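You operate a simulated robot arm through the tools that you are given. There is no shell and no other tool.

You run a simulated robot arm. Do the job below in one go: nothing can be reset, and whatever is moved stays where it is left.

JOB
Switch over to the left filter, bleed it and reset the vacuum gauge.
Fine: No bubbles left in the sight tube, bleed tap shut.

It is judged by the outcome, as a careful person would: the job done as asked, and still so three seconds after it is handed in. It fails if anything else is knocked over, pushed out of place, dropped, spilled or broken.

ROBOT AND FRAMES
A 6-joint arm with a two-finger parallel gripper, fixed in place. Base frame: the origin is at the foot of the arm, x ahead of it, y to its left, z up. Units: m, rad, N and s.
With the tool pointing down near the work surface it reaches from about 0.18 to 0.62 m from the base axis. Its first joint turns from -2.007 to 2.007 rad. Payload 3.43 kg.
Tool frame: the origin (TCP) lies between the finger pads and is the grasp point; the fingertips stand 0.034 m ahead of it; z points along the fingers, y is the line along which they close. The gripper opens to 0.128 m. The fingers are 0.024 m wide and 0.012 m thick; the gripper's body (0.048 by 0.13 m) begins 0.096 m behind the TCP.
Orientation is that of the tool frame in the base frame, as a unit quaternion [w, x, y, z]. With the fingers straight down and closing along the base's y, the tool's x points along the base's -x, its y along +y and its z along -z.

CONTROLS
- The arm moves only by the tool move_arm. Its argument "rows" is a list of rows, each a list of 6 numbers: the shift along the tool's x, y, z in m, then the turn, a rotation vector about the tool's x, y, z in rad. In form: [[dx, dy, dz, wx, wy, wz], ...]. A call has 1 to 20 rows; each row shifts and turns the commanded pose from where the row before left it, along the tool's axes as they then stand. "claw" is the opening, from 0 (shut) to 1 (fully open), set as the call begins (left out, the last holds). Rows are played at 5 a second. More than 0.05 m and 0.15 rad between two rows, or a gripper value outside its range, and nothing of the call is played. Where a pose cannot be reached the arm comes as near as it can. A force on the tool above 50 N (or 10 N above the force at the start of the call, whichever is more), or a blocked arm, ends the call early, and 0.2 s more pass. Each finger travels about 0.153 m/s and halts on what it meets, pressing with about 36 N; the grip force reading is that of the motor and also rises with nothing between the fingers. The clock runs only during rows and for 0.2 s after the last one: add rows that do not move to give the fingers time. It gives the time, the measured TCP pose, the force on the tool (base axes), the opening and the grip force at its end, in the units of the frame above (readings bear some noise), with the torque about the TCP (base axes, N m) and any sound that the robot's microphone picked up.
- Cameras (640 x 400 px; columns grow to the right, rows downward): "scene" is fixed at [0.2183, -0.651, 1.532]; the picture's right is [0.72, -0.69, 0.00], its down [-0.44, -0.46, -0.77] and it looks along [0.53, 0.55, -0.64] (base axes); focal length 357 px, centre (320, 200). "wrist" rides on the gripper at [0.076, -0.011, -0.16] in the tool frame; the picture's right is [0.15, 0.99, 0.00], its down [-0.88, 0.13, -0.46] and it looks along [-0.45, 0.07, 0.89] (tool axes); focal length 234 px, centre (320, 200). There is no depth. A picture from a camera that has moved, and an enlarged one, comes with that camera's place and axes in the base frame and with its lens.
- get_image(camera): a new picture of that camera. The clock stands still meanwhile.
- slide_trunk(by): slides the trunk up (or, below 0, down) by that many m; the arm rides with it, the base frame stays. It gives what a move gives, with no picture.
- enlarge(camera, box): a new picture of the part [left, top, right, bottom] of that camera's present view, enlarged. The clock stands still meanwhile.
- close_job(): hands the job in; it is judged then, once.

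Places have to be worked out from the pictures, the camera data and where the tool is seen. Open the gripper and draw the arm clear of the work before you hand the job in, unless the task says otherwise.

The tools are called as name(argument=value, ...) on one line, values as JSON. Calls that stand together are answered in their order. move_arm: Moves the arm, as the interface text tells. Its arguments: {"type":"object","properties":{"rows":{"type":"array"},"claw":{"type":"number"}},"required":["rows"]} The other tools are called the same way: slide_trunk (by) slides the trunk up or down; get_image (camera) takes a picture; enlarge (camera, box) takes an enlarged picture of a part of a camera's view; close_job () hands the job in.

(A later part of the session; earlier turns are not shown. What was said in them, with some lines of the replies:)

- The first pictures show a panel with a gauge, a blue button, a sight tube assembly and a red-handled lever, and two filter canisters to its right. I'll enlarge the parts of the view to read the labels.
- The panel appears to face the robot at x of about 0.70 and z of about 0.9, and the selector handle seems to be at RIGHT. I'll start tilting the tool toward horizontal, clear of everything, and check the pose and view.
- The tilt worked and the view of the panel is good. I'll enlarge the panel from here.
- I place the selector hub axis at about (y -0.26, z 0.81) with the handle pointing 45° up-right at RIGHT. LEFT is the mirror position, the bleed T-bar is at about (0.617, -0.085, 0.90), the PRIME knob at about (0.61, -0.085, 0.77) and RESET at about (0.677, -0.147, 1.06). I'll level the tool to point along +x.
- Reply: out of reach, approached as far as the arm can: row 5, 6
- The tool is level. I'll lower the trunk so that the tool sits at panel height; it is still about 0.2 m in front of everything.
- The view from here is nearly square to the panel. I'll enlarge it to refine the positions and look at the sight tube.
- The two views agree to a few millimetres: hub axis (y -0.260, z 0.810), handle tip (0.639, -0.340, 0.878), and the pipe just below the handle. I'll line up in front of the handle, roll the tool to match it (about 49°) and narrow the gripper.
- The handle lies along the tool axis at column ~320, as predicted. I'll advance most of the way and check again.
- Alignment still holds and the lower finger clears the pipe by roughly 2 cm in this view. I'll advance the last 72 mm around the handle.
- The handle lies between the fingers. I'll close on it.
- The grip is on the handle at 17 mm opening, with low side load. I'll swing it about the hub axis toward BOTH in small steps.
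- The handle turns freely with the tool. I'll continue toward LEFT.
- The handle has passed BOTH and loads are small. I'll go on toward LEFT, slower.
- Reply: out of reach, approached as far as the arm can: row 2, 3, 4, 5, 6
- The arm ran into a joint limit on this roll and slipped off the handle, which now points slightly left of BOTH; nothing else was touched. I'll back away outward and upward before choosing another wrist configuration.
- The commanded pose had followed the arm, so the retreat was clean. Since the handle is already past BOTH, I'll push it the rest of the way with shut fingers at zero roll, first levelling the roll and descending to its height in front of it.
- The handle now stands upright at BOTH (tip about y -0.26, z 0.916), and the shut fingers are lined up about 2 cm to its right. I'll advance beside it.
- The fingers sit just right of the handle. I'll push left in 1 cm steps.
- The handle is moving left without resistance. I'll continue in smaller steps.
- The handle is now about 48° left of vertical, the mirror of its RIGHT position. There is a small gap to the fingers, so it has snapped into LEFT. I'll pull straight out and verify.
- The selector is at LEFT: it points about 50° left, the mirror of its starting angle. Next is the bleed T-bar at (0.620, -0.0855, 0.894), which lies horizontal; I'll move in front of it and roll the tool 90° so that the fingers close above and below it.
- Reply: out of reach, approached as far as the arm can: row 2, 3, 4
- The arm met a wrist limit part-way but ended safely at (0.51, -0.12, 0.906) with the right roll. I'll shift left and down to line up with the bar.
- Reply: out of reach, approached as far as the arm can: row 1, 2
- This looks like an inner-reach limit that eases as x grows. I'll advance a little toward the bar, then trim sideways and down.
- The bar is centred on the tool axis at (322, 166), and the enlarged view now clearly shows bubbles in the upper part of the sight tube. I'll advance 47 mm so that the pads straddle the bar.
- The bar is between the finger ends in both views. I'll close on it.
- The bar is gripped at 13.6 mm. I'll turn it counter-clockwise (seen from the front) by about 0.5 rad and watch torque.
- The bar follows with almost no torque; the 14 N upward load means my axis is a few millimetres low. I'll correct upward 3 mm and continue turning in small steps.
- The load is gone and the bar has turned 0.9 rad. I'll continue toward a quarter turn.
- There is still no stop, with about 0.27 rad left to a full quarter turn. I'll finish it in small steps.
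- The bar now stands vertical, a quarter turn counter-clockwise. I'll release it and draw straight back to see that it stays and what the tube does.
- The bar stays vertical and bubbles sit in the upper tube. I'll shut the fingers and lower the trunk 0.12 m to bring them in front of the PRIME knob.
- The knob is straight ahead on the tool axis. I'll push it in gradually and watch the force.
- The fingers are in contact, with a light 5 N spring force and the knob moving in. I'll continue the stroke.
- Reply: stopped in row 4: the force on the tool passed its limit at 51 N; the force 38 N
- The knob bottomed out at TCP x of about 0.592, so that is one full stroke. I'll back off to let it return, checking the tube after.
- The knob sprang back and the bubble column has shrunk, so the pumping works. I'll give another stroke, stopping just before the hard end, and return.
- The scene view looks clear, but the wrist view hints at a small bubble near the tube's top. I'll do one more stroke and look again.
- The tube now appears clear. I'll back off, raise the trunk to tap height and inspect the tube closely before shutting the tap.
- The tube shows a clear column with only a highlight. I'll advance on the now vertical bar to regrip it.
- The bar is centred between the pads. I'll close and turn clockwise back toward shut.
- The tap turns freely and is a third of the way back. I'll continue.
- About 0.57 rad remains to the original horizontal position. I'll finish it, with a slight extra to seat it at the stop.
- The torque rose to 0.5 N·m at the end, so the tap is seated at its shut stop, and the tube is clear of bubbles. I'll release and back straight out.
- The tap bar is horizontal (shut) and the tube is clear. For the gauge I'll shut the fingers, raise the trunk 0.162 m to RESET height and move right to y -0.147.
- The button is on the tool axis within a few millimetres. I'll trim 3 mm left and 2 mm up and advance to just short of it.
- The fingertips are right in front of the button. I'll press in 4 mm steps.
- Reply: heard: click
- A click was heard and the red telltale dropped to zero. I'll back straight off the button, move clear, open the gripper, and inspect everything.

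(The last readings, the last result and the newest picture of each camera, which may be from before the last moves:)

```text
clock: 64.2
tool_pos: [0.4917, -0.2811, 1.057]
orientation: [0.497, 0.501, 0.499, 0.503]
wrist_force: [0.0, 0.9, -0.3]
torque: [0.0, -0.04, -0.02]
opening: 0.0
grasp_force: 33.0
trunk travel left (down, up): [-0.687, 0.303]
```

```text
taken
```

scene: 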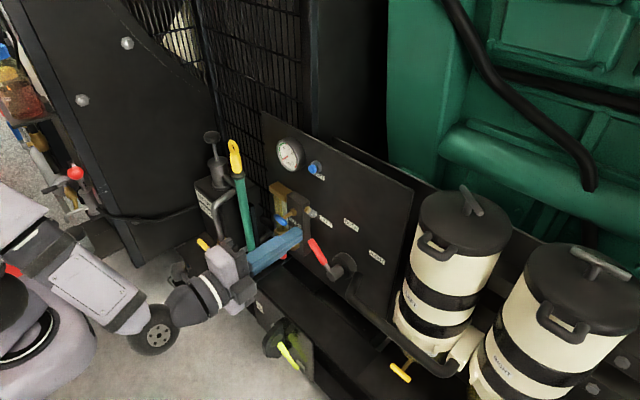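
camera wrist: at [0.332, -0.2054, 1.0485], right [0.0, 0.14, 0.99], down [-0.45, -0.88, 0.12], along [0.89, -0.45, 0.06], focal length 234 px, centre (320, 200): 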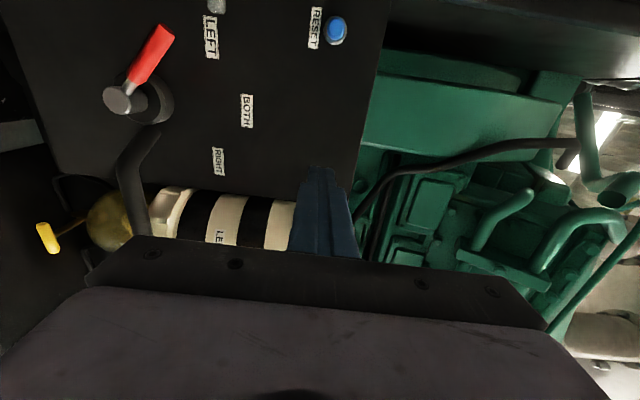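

The telltale stays at zero and the handle is at LEFT. I'll draw back farther, unroll the tool and open the gripper, then do a final check of tube, tap and gauge.

move_arm(rows=[[0, 0, -0.04, 0, 0, 0], [0, 0, -0.04, 0, 0, 0], [0, 0, 0, 0, 0, -0.1428], [0, 0, 0, 0, 0, -0.1428], [0, 0, 0, 0, 0, -0.1428], [0, 0, 0, 0, 0, -0.1428], [0, 0, 0, 0, 0, -0.1428], [0, 0, 0, 0, 0, -0.1428], [0, 0, 0, 0, 0, -0.1428], [0, 0, 0, 0, 0, -0.1428], [0, 0, 0, 0, 0, -0.1428], [0, 0, 0, 0, 0, -0.1428], [0, 0, 0, 0, 0, -0.1428], [0, 0, 0, 0, 0, 0]], claw=0.6)

get_image(camera="wrist")

get_image(camera="scene")

enlarge(camera="scene", box=[240, 120, 360, 195])

enlarge(camera="scene", box=[250, 170, 370, 290])

```text
clock: 67.2
tool_pos: [0.4131, -0.281, 1.0583]
orientation: [0.707, 0.002, 0.707, 0.004]
wrist_force: [-0.2, 0.3, 0.2]
torque: [0.01, 0.02, 0.05]
opening: 0.0768
grasp_force: 0.1
trunk travel left (down, up): [-0.687, 0.303]
```

```text
taken
camera wrist: at [0.2538, -0.2909, 0.9829], right [0.0, 0.99, -0.14], down [-0.46, 0.12, 0.88], along [0.89, 0.07, 0.45], focal length 234 px, centre (320, 200)
```

wrist: 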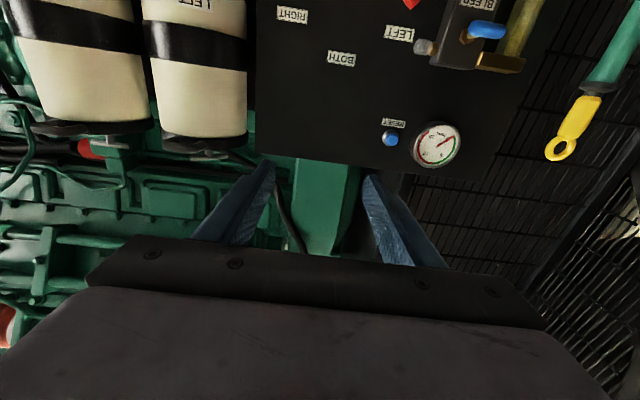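

```text
taken
```

scene: 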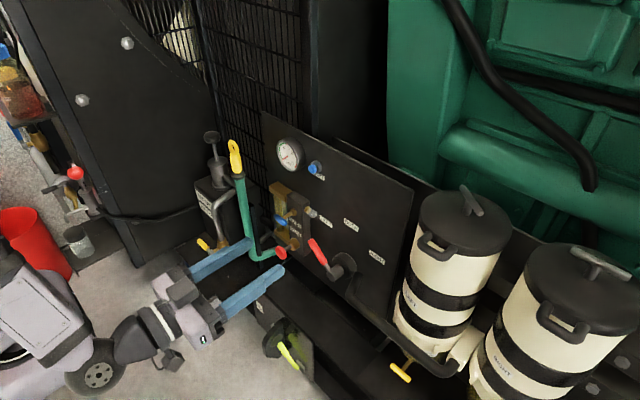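

```text
5.33 times, centred on (300, 158) of scene
camera zoom: at [0.2183, -0.651, 1.532], right [0.72, -0.69, 0.0], down [-0.44, -0.46, -0.77], along [0.53, 0.55, -0.64], focal length 1906 px, centre (427, 427)
```

zoom: 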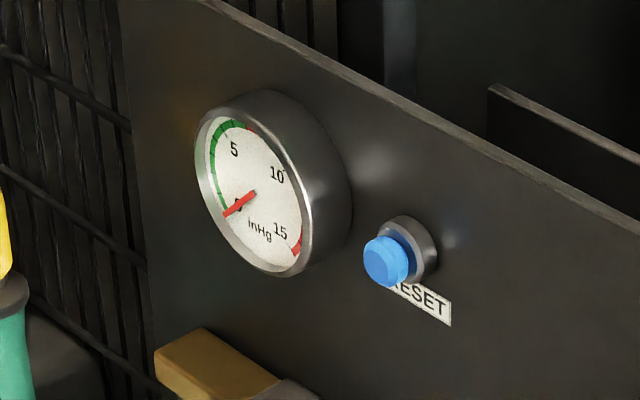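

```text
3.33 times, centred on (310, 230) of scene
camera zoom: at [0.2183, -0.651, 1.532], right [0.72, -0.69, 0.0], down [-0.44, -0.46, -0.77], along [0.53, 0.55, -0.64], focal length 1191 px, centre (353, 100)
```

zoom: 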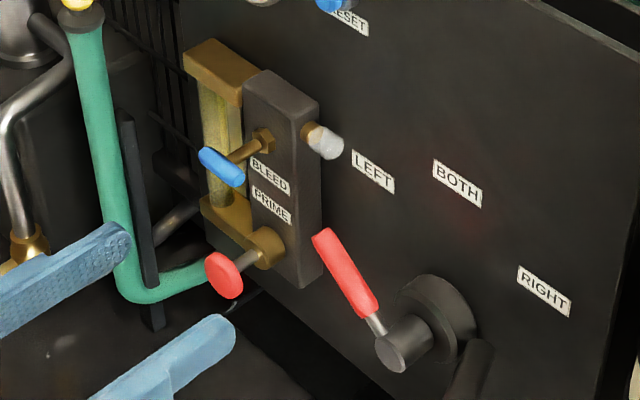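

The gauge telltale is at zero, the selector at LEFT and the tap bar horizontal. I'll take one last close look at the tube and tap.

enlarge(camera="scene", box=[265, 180, 315, 240])

enlarge(camera="wrist", box=[420, 0, 560, 90])

```text
6.67 times, centred on (290, 210) of scene
camera zoom: at [0.2183, -0.651, 1.532], right [0.72, -0.69, 0.0], down [-0.44, -0.46, -0.77], along [0.53, 0.55, -0.64], focal length 2383 px, centre (520, 133)
```

zoom: 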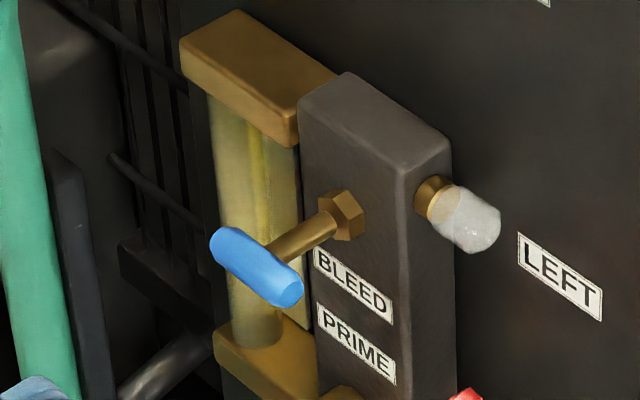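

```text
4.44 times, centred on (490, 45) of wrist
camera zoom: at [0.2538, -0.2909, 0.9829], right [0.0, 0.99, -0.14], down [-0.46, 0.12, 0.88], along [0.89, 0.07, 0.45], focal length 1041 px, centre (-436, 889)
```

zoom: 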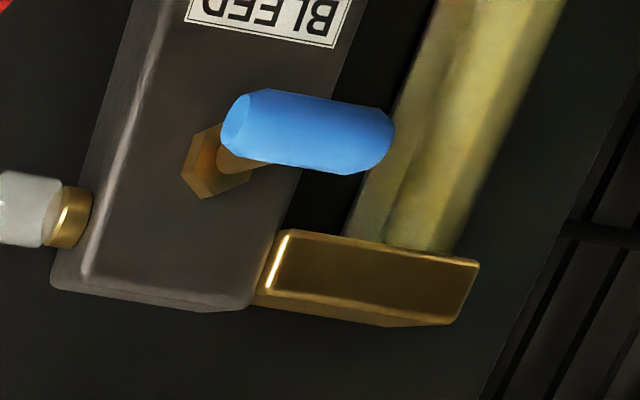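

The tube is free of bubbles, the tap bar is back in its original shut position, the selector is at LEFT, and the gauge is reset. The gripper is open and the arm is clear, so I'm handing the job in.

close_job()

```text
The job is handed in.
```

The job is done and handed in: the system is on the left filter, it has been bled, and the vacuum gauge is reset.

- **Filter selector:** the handle points at LEFT, the mirror image of its starting angle at RIGHT. Partway through the turn the arm hit a reach limit and slipped off the handle. I pushed the handle the rest of the way with closed fingers, and nothing else was touched.
- **Bleed:** I opened the tap a quarter turn and gave PRIME three strokes until the sight tube showed no bubbles. Then I turned the tap back until it met its stop, and its handle is in the same position as at the start. The tube was still clear in the last close-ups.
- **Vacuum gauge:** pressing RESET gave a click and the red pointer dropped to zero. It stayed there after I let go.

The gripper is open and the arm is drawn back from the panel.
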